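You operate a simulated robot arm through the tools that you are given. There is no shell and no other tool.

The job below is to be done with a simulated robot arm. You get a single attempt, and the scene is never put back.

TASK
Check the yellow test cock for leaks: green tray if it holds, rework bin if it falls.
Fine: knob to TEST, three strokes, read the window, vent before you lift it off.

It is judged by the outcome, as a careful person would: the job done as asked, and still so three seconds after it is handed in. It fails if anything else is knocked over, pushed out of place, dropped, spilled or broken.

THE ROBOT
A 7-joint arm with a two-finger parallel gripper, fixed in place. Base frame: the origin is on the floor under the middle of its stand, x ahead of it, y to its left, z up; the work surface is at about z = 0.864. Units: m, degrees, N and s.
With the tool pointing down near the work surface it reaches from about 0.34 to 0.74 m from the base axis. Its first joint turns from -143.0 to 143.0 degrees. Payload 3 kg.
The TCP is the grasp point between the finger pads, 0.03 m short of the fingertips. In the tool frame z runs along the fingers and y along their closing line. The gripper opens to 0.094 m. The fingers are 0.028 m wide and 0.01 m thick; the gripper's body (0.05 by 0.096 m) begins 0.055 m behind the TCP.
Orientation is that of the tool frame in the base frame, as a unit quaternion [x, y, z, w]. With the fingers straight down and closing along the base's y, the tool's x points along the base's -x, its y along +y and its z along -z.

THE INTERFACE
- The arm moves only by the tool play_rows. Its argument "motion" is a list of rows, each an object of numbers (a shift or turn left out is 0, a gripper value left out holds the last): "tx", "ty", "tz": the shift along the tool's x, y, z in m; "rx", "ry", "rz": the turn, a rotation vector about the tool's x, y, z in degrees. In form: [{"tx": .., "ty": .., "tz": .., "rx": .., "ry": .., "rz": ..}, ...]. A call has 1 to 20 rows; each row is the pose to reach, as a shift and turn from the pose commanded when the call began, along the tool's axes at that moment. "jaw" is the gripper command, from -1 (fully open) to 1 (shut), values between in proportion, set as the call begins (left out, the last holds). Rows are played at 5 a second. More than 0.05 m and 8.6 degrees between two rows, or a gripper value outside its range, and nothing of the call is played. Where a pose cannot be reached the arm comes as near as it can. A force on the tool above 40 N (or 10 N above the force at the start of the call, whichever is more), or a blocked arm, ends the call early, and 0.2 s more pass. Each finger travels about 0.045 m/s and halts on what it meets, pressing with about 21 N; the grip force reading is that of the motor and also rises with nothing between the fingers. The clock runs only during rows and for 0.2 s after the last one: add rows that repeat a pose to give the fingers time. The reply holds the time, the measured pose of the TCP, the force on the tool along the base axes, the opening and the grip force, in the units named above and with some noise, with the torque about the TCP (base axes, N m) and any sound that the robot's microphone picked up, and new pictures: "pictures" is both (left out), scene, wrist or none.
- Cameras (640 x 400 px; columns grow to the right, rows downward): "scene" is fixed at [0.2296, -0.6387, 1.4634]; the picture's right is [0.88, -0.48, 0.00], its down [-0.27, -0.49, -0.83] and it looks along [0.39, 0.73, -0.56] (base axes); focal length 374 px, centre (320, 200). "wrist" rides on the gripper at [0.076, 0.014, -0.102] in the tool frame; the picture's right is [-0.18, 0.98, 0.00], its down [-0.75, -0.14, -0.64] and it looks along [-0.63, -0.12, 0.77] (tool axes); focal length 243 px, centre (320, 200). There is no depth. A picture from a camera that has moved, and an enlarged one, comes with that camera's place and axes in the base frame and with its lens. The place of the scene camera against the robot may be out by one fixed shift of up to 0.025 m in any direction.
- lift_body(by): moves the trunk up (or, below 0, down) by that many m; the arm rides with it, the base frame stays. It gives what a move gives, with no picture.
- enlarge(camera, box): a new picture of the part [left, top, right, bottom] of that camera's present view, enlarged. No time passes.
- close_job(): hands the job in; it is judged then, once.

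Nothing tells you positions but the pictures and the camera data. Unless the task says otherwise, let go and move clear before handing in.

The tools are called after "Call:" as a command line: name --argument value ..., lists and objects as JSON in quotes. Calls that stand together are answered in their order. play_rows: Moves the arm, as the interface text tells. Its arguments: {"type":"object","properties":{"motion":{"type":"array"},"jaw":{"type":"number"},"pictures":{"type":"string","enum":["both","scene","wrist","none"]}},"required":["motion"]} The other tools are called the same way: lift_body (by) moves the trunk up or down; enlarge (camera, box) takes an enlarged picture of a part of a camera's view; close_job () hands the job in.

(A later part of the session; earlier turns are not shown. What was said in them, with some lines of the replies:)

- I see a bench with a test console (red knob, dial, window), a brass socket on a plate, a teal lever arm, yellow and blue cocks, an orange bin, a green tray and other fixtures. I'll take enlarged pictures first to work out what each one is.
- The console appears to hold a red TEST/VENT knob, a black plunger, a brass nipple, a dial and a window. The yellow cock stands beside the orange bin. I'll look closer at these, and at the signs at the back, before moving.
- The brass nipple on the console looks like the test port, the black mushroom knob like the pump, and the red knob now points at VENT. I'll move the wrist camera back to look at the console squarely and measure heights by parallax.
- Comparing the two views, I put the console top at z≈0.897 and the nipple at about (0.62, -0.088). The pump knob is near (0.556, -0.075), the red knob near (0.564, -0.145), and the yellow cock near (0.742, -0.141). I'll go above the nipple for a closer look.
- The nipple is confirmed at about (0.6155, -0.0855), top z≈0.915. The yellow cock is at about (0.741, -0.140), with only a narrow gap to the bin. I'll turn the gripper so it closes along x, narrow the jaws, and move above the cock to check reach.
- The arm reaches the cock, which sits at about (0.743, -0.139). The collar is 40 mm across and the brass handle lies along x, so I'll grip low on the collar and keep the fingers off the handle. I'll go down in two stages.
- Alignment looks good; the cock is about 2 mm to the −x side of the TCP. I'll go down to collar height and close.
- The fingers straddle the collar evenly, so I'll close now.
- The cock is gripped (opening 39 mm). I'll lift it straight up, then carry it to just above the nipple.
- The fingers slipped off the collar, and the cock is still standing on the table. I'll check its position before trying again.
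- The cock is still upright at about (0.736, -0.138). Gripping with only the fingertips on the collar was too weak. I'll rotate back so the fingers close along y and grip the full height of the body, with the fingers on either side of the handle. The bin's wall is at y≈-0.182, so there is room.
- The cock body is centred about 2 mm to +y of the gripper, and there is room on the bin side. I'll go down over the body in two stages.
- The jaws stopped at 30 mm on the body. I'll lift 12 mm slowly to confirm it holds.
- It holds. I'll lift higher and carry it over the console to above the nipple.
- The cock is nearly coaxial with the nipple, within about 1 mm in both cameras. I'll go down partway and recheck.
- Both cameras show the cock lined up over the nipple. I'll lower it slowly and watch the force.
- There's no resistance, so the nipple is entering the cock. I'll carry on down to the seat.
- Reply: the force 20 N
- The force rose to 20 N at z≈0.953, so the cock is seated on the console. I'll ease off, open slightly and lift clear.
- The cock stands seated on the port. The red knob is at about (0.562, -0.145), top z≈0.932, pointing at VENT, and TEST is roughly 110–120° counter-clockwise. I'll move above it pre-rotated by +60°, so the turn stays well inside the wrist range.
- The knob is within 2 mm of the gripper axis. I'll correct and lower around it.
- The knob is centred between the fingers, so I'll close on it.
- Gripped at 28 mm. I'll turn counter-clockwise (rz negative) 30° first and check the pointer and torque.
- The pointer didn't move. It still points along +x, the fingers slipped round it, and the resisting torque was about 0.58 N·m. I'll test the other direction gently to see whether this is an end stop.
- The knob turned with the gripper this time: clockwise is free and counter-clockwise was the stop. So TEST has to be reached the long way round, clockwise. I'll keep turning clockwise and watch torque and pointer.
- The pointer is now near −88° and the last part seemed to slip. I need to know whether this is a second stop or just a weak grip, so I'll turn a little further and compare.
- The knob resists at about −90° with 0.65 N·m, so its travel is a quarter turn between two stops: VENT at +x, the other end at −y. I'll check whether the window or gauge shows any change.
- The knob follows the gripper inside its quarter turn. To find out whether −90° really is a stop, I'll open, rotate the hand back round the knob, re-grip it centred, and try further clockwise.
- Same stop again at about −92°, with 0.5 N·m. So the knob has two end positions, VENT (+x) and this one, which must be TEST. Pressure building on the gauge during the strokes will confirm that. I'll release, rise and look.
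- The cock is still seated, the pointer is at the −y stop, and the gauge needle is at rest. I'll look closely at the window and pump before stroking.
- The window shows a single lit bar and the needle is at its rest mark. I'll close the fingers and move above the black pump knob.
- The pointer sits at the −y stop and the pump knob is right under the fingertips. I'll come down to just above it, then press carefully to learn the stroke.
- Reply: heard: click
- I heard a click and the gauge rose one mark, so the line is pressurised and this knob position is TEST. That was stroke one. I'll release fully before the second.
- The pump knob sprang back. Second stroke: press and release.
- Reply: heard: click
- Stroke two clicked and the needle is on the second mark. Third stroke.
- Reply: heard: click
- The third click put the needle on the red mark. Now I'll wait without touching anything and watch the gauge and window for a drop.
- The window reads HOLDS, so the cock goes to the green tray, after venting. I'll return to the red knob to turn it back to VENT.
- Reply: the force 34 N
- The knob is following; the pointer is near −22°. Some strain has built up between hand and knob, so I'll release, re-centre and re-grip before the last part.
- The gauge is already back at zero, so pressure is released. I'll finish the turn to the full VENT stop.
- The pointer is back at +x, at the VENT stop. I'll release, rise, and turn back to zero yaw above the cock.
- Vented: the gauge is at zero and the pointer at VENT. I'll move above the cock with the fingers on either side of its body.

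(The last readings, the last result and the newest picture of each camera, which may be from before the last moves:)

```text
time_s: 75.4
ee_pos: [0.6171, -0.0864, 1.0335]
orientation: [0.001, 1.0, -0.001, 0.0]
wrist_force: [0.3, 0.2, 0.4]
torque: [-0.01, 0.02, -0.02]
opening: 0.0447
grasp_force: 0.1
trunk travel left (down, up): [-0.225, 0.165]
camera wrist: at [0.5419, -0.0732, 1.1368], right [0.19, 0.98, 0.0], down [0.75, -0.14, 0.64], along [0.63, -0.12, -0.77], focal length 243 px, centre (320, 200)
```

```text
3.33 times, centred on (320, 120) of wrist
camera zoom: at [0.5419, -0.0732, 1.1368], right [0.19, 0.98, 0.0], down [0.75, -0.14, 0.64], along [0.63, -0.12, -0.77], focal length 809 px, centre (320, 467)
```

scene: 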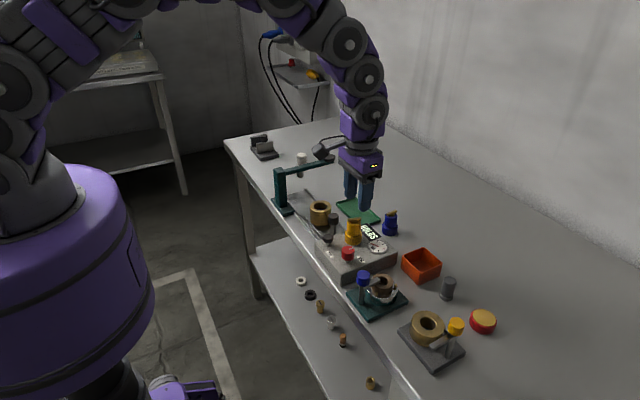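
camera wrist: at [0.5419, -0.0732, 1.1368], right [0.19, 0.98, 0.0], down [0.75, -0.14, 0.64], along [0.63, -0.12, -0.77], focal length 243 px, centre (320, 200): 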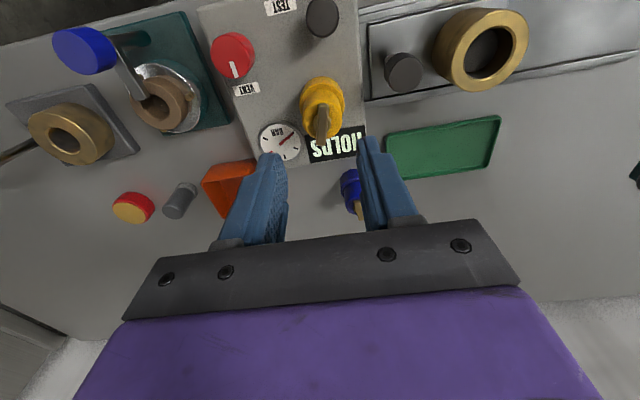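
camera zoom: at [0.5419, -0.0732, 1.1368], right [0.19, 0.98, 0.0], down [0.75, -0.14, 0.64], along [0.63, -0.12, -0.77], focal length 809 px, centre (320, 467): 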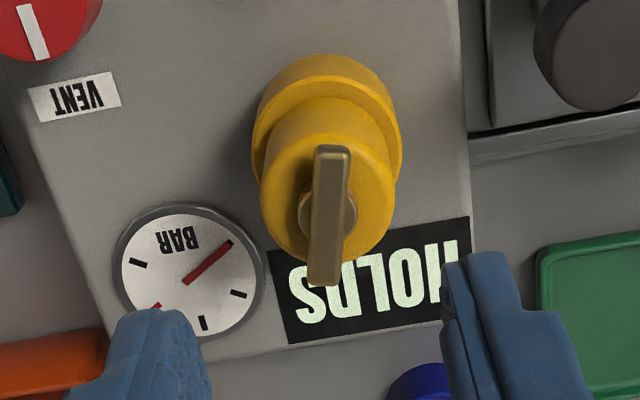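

The body centre is about 2 mm off in +y. I'll correct that and descend to the earlier grip height.

Call:
play_rows --motion '[{"tx": 0.0015, "ty": 0.002, "tz": 0.02}, {"tx": 0.0015, "ty": 0.002, "tz": 0.04}, {"tx": 0.0015, "ty": 0.002, "tz": 0.058}, {"tx": 0.0015, "ty": 0.002, "tz": 0.07}, {"tx": 0.0015, "ty": 0.002, "tz": 0.079}, {"tx": 0.0015, "ty": 0.002, "tz": 0.079}]' --pictures "both"

Call:
enlarge --camera "scene" --box '[310, 190, 410, 270]'

```text
time_s: 76.8
ee_pos: [0.6141, -0.0847, 0.9549]
orientation: [0.001, 1.0, -0.001, 0.001]
wrist_force: [-0.5, 0.4, -0.5]
torque: [0.02, 0.01, -0.01]
opening: 0.0444
grasp_force: 0.1
trunk travel left (down, up): [-0.225, 0.165]
camera wrist: at [0.5397, -0.071, 1.0573], right [0.18, 0.98, 0.0], down [0.75, -0.14, 0.64], along [0.63, -0.12, -0.77], focal length 243 px, centre (320, 200)
```

scene: 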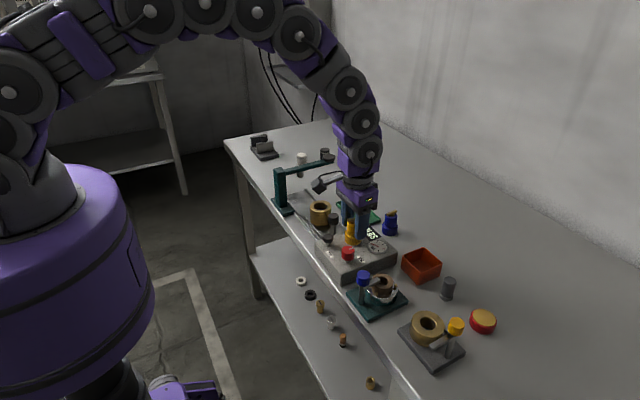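
wrist: 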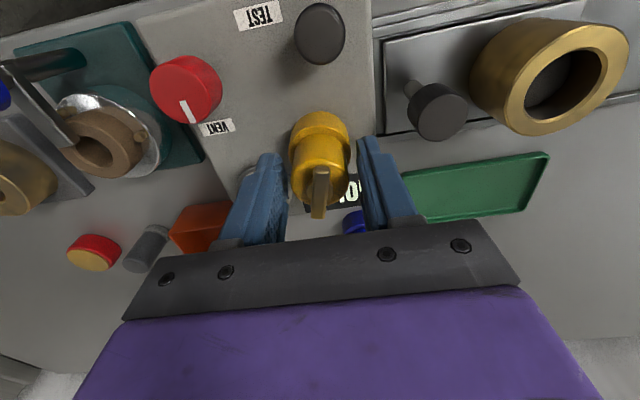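

```text
5.00 times, centred on (360, 230) of scene
camera zoom: at [0.2296, -0.6387, 1.4634], right [0.88, -0.48, 0.0], down [-0.27, -0.49, -0.83], along [0.39, 0.73, -0.56], focal length 1868 px, centre (120, 50)
```

zoom: 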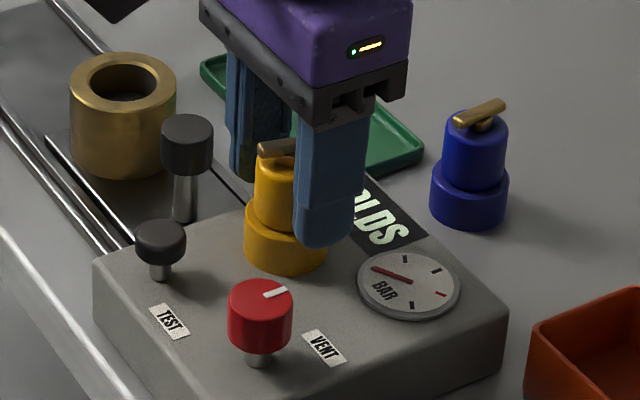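

Fingers in place, gauge at zero. I'll grip the cock and lift slowly straight up off the nipple.

Call:
play_rows --motion '[{"tz": 0}, {"tz": 0}, {"tz": 0}, {"tz": 0}]' --jaw 1 --pictures "none"

Call:
play_rows --motion '[{"tz": -0.004}, {"tz": -0.008}, {"tz": -0.012}, {"tz": -0.016}, {"tz": -0.02}, {"tz": -0.025}, {"tz": -0.03}, {"tz": -0.04}, {"tz": -0.05}, {"tz": -0.06}, {"tz": -0.07}, {"tz": -0.07}]' --pictures "both"

Call:
enlarge --camera "scene" --box '[310, 190, 410, 270]'

```text
time_s: 77.8
ee_pos: [0.6161, -0.085, 0.9541]
orientation: [-0.001, 1.0, 0.0, 0.0]
wrist_force: [0.0, -0.3, 0.8]
torque: [-0.01, 0.01, 0.01]
opening: 0.0305
grasp_force: 21.0
trunk travel left (down, up): [-0.225, 0.165]
```

```text
time_s: 80.4
ee_pos: [0.6159, -0.0835, 1.0249]
orientation: [0.0, 1.0, 0.0, 0.0]
wrist_force: [-0.8, -0.2, -1.5]
torque: [0.01, 0.0, -0.01]
opening: 0.0305
grasp_force: 20.9
trunk travel left (down, up): [-0.225, 0.165]
camera wrist: at [0.54, -0.0695, 1.1272], right [0.18, 0.98, 0.0], down [0.75, -0.14, 0.64], along [0.63, -0.12, -0.77], focal length 243 px, centre (320, 200)
```

scene: 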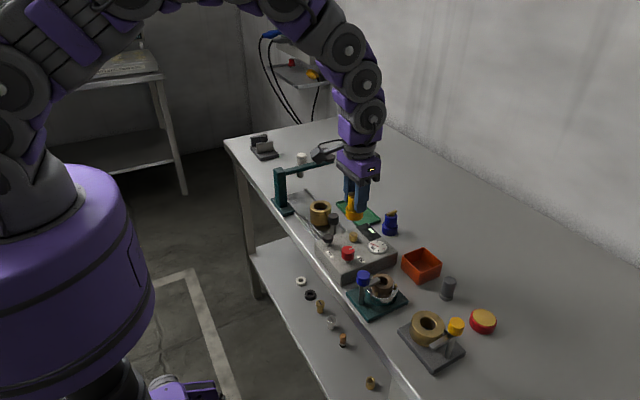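
wrist: 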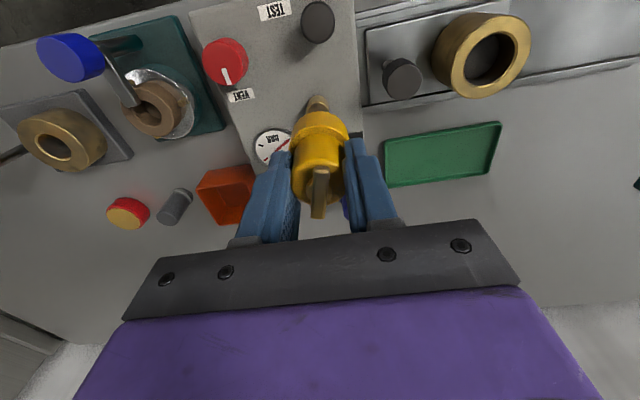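

```text
5.00 times, centred on (360, 230) of scene
camera zoom: at [0.2296, -0.6387, 1.4634], right [0.88, -0.48, 0.0], down [-0.27, -0.49, -0.83], along [0.39, 0.73, -0.56], focal length 1868 px, centre (120, 50)
```

zoom: 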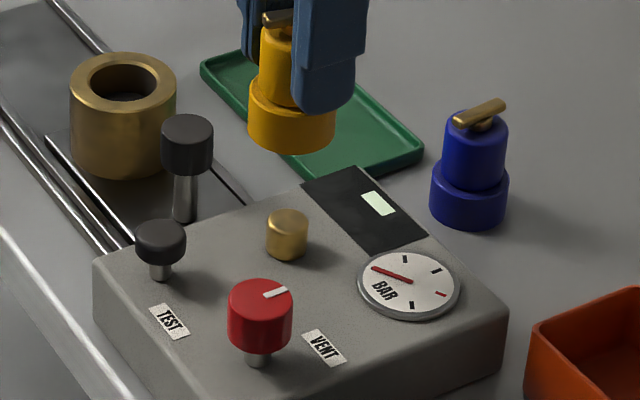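

The cock is off the port and held. The green tray spans x≈0.675–0.744, y≈−0.018–0.105. I'll carry the cock to above its centre.

Call:
play_rows --motion '[{"tx": -0.008, "ty": 0.011}, {"tx": -0.022, "ty": 0.03}, {"tx": -0.038, "ty": 0.051}, {"tx": -0.054, "ty": 0.073}, {"tx": -0.07, "ty": 0.094}, {"tx": -0.084, "ty": 0.113}, {"tx": -0.0945, "ty": 0.1275}, {"tx": -0.0945, "ty": 0.1275}]' --pictures "both"

Call:
enlarge --camera "scene" --box '[310, 160, 410, 250]'

```text
time_s: 82.2
ee_pos: [0.7116, 0.0443, 1.0254]
orientation: [0.0, 1.0, 0.001, 0.001]
wrist_force: [0.4, -0.9, -0.7]
torque: [0.05, -0.01, 0.0]
opening: 0.0304
grasp_force: 20.7
trunk travel left (down, up): [-0.225, 0.165]
camera wrist: at [0.6351, 0.0581, 1.1285], right [0.18, 0.98, 0.0], down [0.75, -0.14, 0.64], along [0.63, -0.12, -0.77], focal length 243 px, centre (320, 200)
```

scene: 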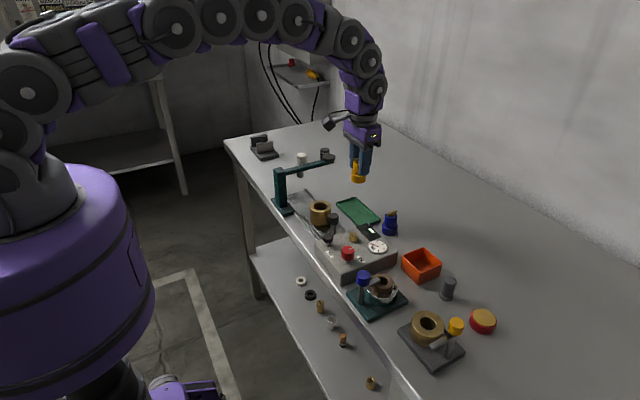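
wrist: 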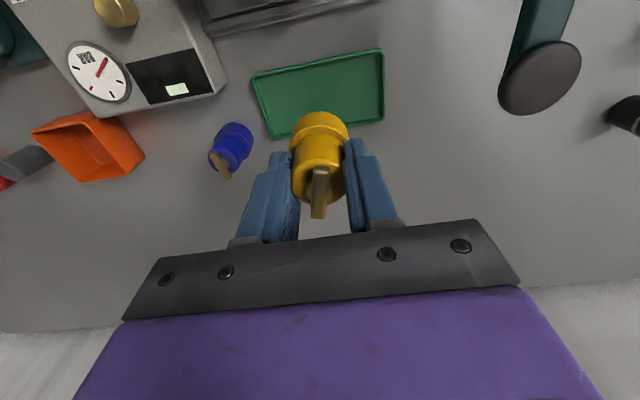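

```text
4.44 times, centred on (360, 205) of scene
camera zoom: at [0.2296, -0.6387, 1.4634], right [0.88, -0.48, 0.0], down [-0.27, -0.49, -0.83], along [0.39, 0.73, -0.56], focal length 1660 px, centre (142, 178)
```

zoom: 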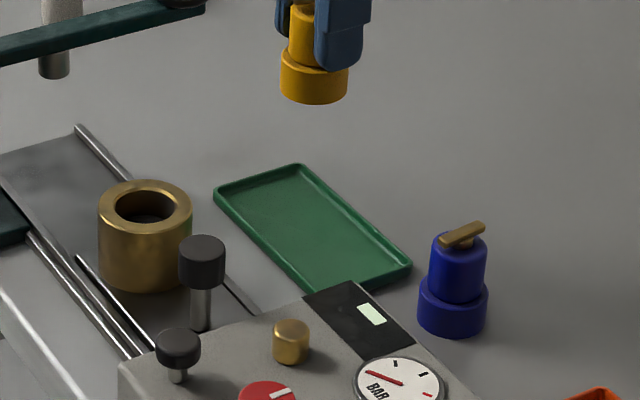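

The cock is over the tray, whose centre is at about (0.714, 0.045). I'll lower it toward the tray floor, slowly at the end.

Call:
play_rows --motion '[{"tx": -0.003, "tz": 0.02}, {"tx": -0.003, "tz": 0.04}, {"tx": -0.003, "tz": 0.06}, {"tx": -0.003, "tz": 0.08}, {"tx": -0.003, "tz": 0.09}, {"tx": -0.003, "tz": 0.095}, {"tx": -0.003, "tz": 0.095}]' --pictures "both"

Call:
enlarge --camera "scene" --box '[310, 180, 410, 250]'

```text
time_s: 83.8
ee_pos: [0.7134, 0.0441, 0.9308]
orientation: [0.0, 1.0, 0.0, 0.002]
wrist_force: [-0.5, 0.6, -1.6]
torque: [-0.03, 0.03, -0.01]
opening: 0.0308
grasp_force: 20.5
trunk travel left (down, up): [-0.225, 0.165]
camera wrist: at [0.6377, 0.0577, 1.0337], right [0.18, 0.98, 0.0], down [0.75, -0.14, 0.64], along [0.63, -0.12, -0.77], focal length 243 px, centre (320, 200)
```

scene: 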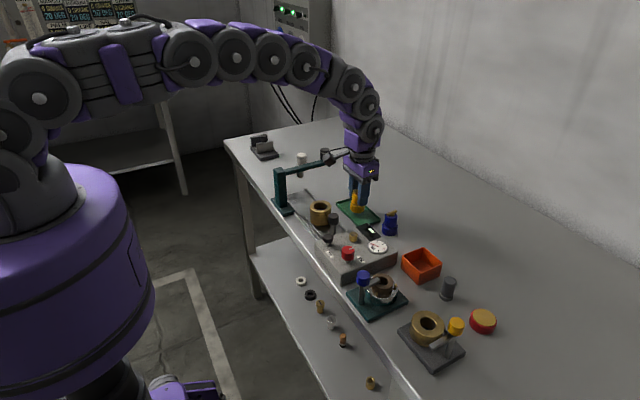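
wrist: 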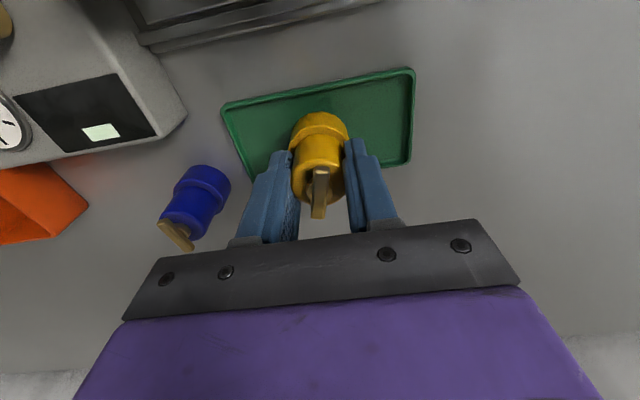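

```text
5.71 times, centred on (360, 215) of scene
camera zoom: at [0.2296, -0.6387, 1.4634], right [0.88, -0.48, 0.0], down [-0.27, -0.49, -0.83], along [0.39, 0.73, -0.56], focal length 2134 px, centre (91, 114)
```

zoom: 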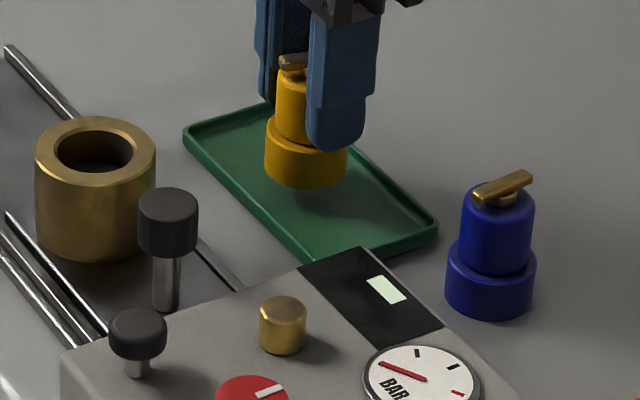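

Call:
play_rows --motion '[{"tz": 0.002}, {"tz": 0.004}, {"tz": 0.006}, {"tz": 0.0075}, {"tz": 0.0075}]' --pictures "none"

Call:
play_rows --motion '[{"tz": 0.001}, {"tz": 0.002}, {"tz": 0.003}, {"tz": 0.003}]' --pictures "scene"

Call:
enlarge --camera "scene" --box '[310, 180, 410, 250]'

```text
time_s: 85.0
ee_pos: [0.7131, 0.0441, 0.9232]
orientation: [0.0, 1.0, 0.0, 0.0]
wrist_force: [-0.4, -1.4, -1.2]
torque: [-0.03, -0.01, 0.01]
opening: 0.0306
grasp_force: 20.7
trunk travel left (down, up): [-0.225, 0.165]
```

```text
time_s: 86.0
ee_pos: [0.7136, 0.0436, 0.9201]
orientation: [0.0, 1.0, 0.0, 0.0]
wrist_force: [-0.3, 0.2, -1.4]
torque: [-0.01, 0.0, 0.0]
opening: 0.0305
grasp_force: 21.0
trunk travel left (down, up): [-0.225, 0.165]
```

scene: 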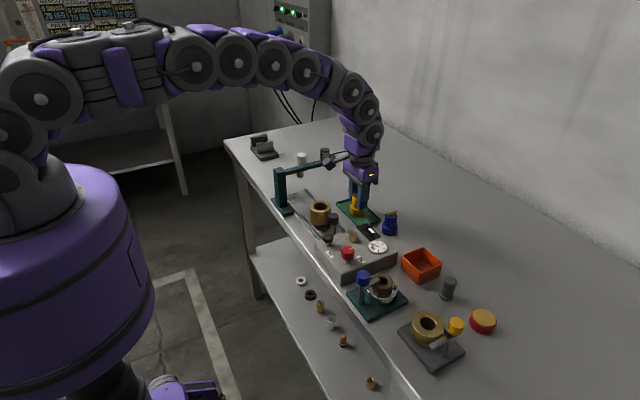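

```text
5.71 times, centred on (360, 215) of scene
camera zoom: at [0.2296, -0.6387, 1.4634], right [0.88, -0.48, 0.0], down [-0.27, -0.49, -0.83], along [0.39, 0.73, -0.56], focal length 2134 px, centre (91, 114)
```

zoom: 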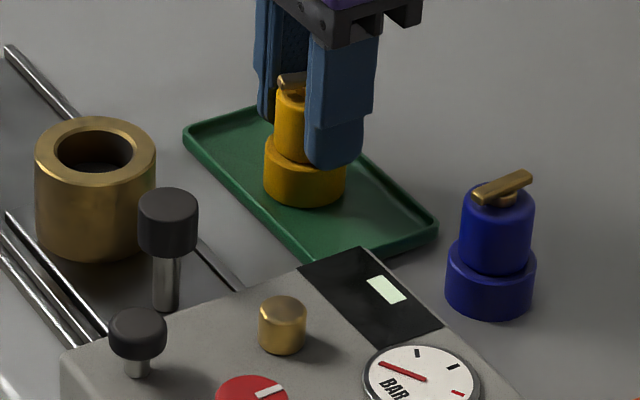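

Call:
play_rows --motion '[{"tz": 0.001}, {"tz": 0.002}, {"tz": 0.002}]' --pictures "none"

```text
time_s: 86.8
ee_pos: [0.7135, 0.0441, 0.9182]
orientation: [0.0, 1.0, 0.001, 0.001]
wrist_force: [0.7, 0.5, 5.0]
torque: [0.1, 0.08, -0.02]
opening: 0.0304
grasp_force: 20.5
trunk travel left (down, up): [-0.225, 0.165]
```

Light contact (5 N): the cock is on the tray floor. I'll open and rise clear.

Call:
play_rows --motion '[{"tz": 0}, {"tz": 0}, {"tz": 0}, {"tz": 0}]' --jaw 0.05 --pictures "wrist"

Call:
play_rows --motion '[{"tz": -0.01}, {"tz": -0.025}, {"tz": -0.045}, {"tz": -0.075}, {"tz": -0.11}, {"tz": -0.15}, {"tz": -0.15}]' --pictures "both"

Call:
enlarge --camera "scene" --box '[300, 180, 460, 290]'

Call:
enlarge --camera "wrist" --box '[220, 40, 420, 160]'

```text
time_s: 87.8
ee_pos: [0.7142, 0.0435, 0.9168]
orientation: [0.0, 1.0, 0.0, 0.0]
wrist_force: [0.6, -0.4, 0.6]
torque: [0.01, -0.01, -0.05]
opening: 0.0449
grasp_force: 0.1
trunk travel left (down, up): [-0.225, 0.165]
camera wrist: at [0.6378, 0.0577, 1.0205], right [0.18, 0.98, 0.0], down [0.75, -0.14, 0.64], along [0.63, -0.12, -0.77], focal length 243 px, centre (320, 200)
```

wrist: 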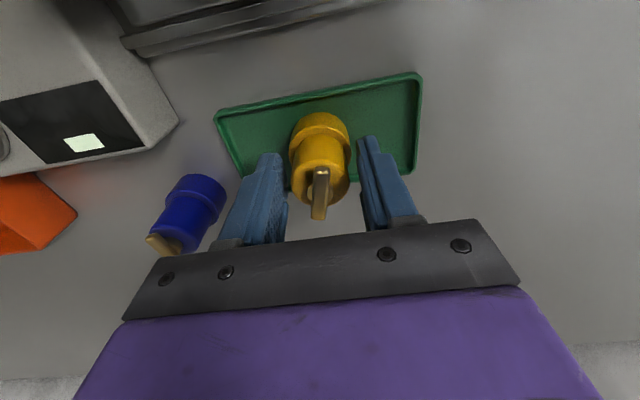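

```text
time_s: 89.4
ee_pos: [0.7136, 0.0429, 1.0653]
orientation: [0.0, 1.0, 0.0, 0.0]
wrist_force: [-0.3, -0.4, 0.1]
torque: [0.03, 0.0, 0.0]
opening: 0.0445
grasp_force: 0.1
trunk travel left (down, up): [-0.225, 0.165]
camera wrist: at [0.6378, 0.0574, 1.1696], right [0.18, 0.98, 0.0], down [0.75, -0.14, 0.64], along [0.63, -0.12, -0.77], focal length 243 px, centre (320, 200)
```

scene: 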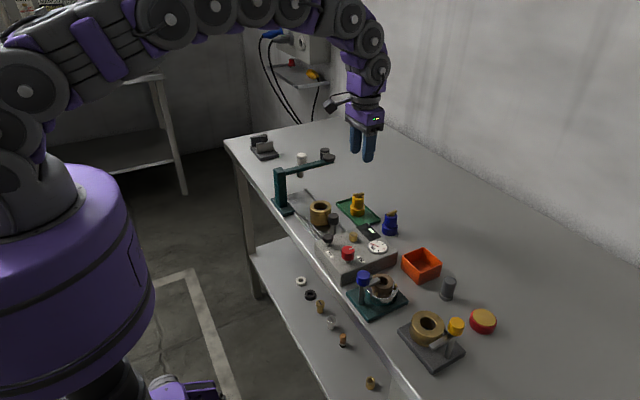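
wrist: 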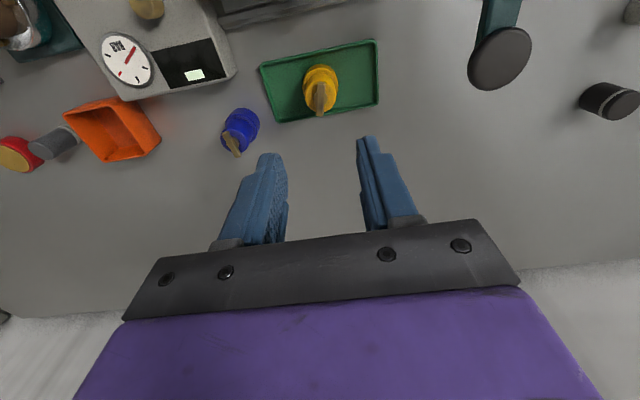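

```text
3.64 times, centred on (380, 235) of scene
camera zoom: at [0.2296, -0.6387, 1.4634], right [0.88, -0.48, 0.0], down [-0.27, -0.49, -0.83], along [0.39, 0.73, -0.56], focal length 1358 px, centre (102, 73)
```

zoom: 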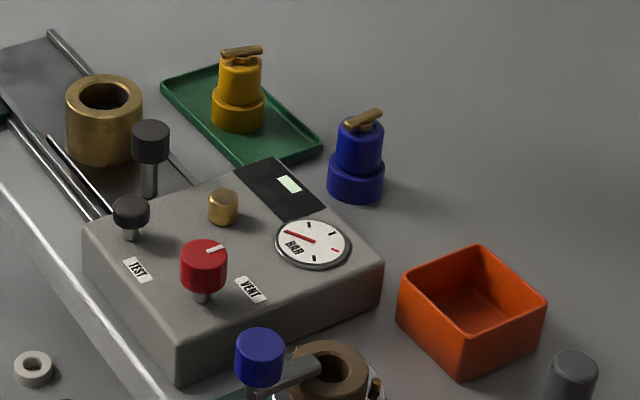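

```text
3.20 times, centred on (320, 100) of wrist
camera zoom: at [0.6378, 0.0574, 1.1696], right [0.18, 0.98, 0.0], down [0.75, -0.14, 0.64], along [0.63, -0.12, -0.77], focal length 776 px, centre (320, 520)
```

zoom: 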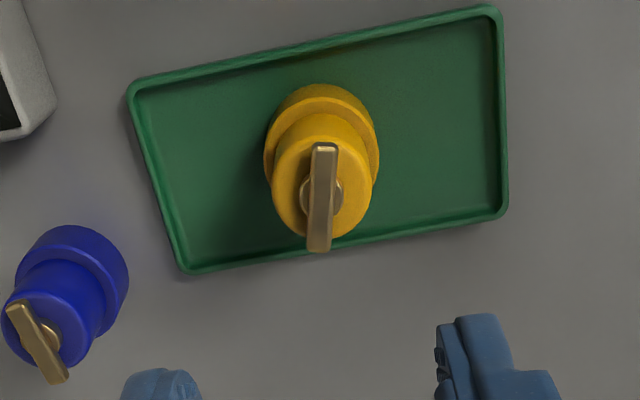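

The yellow cock stands upright in the green tray. The knob is at VENT, the gauge is at zero, nothing else has been disturbed, and the gripper is empty and clear. I'm handing the job in.

Call:
close_job

```text
The job is handed in.
```

The yellow test cock held pressure, and it's now standing upright in the green tray. I've handed the job in.

- **Test:** With the cock on the port and the knob at TEST, three strokes took the needle to the red mark. About three seconds later the window read HOLDS.
- **Vent:** I turned the knob back to VENT, and the gauge was at zero before I lifted the cock off.
- **Knob position:** The knob only turns clockwise from VENT, to a stop about 90° away that doesn't line up with the TEST label. I took that stop as TEST, and the pressure building with each stroke confirmed it.
- **Slips:** My first grip on the cock slipped while it was still on the bench; it stayed upright but may have shifted a few millimetres. The fingers also slipped on the knob when I first tried to turn it the wrong way.

In the last pictures nothing else was knocked over or out of place.
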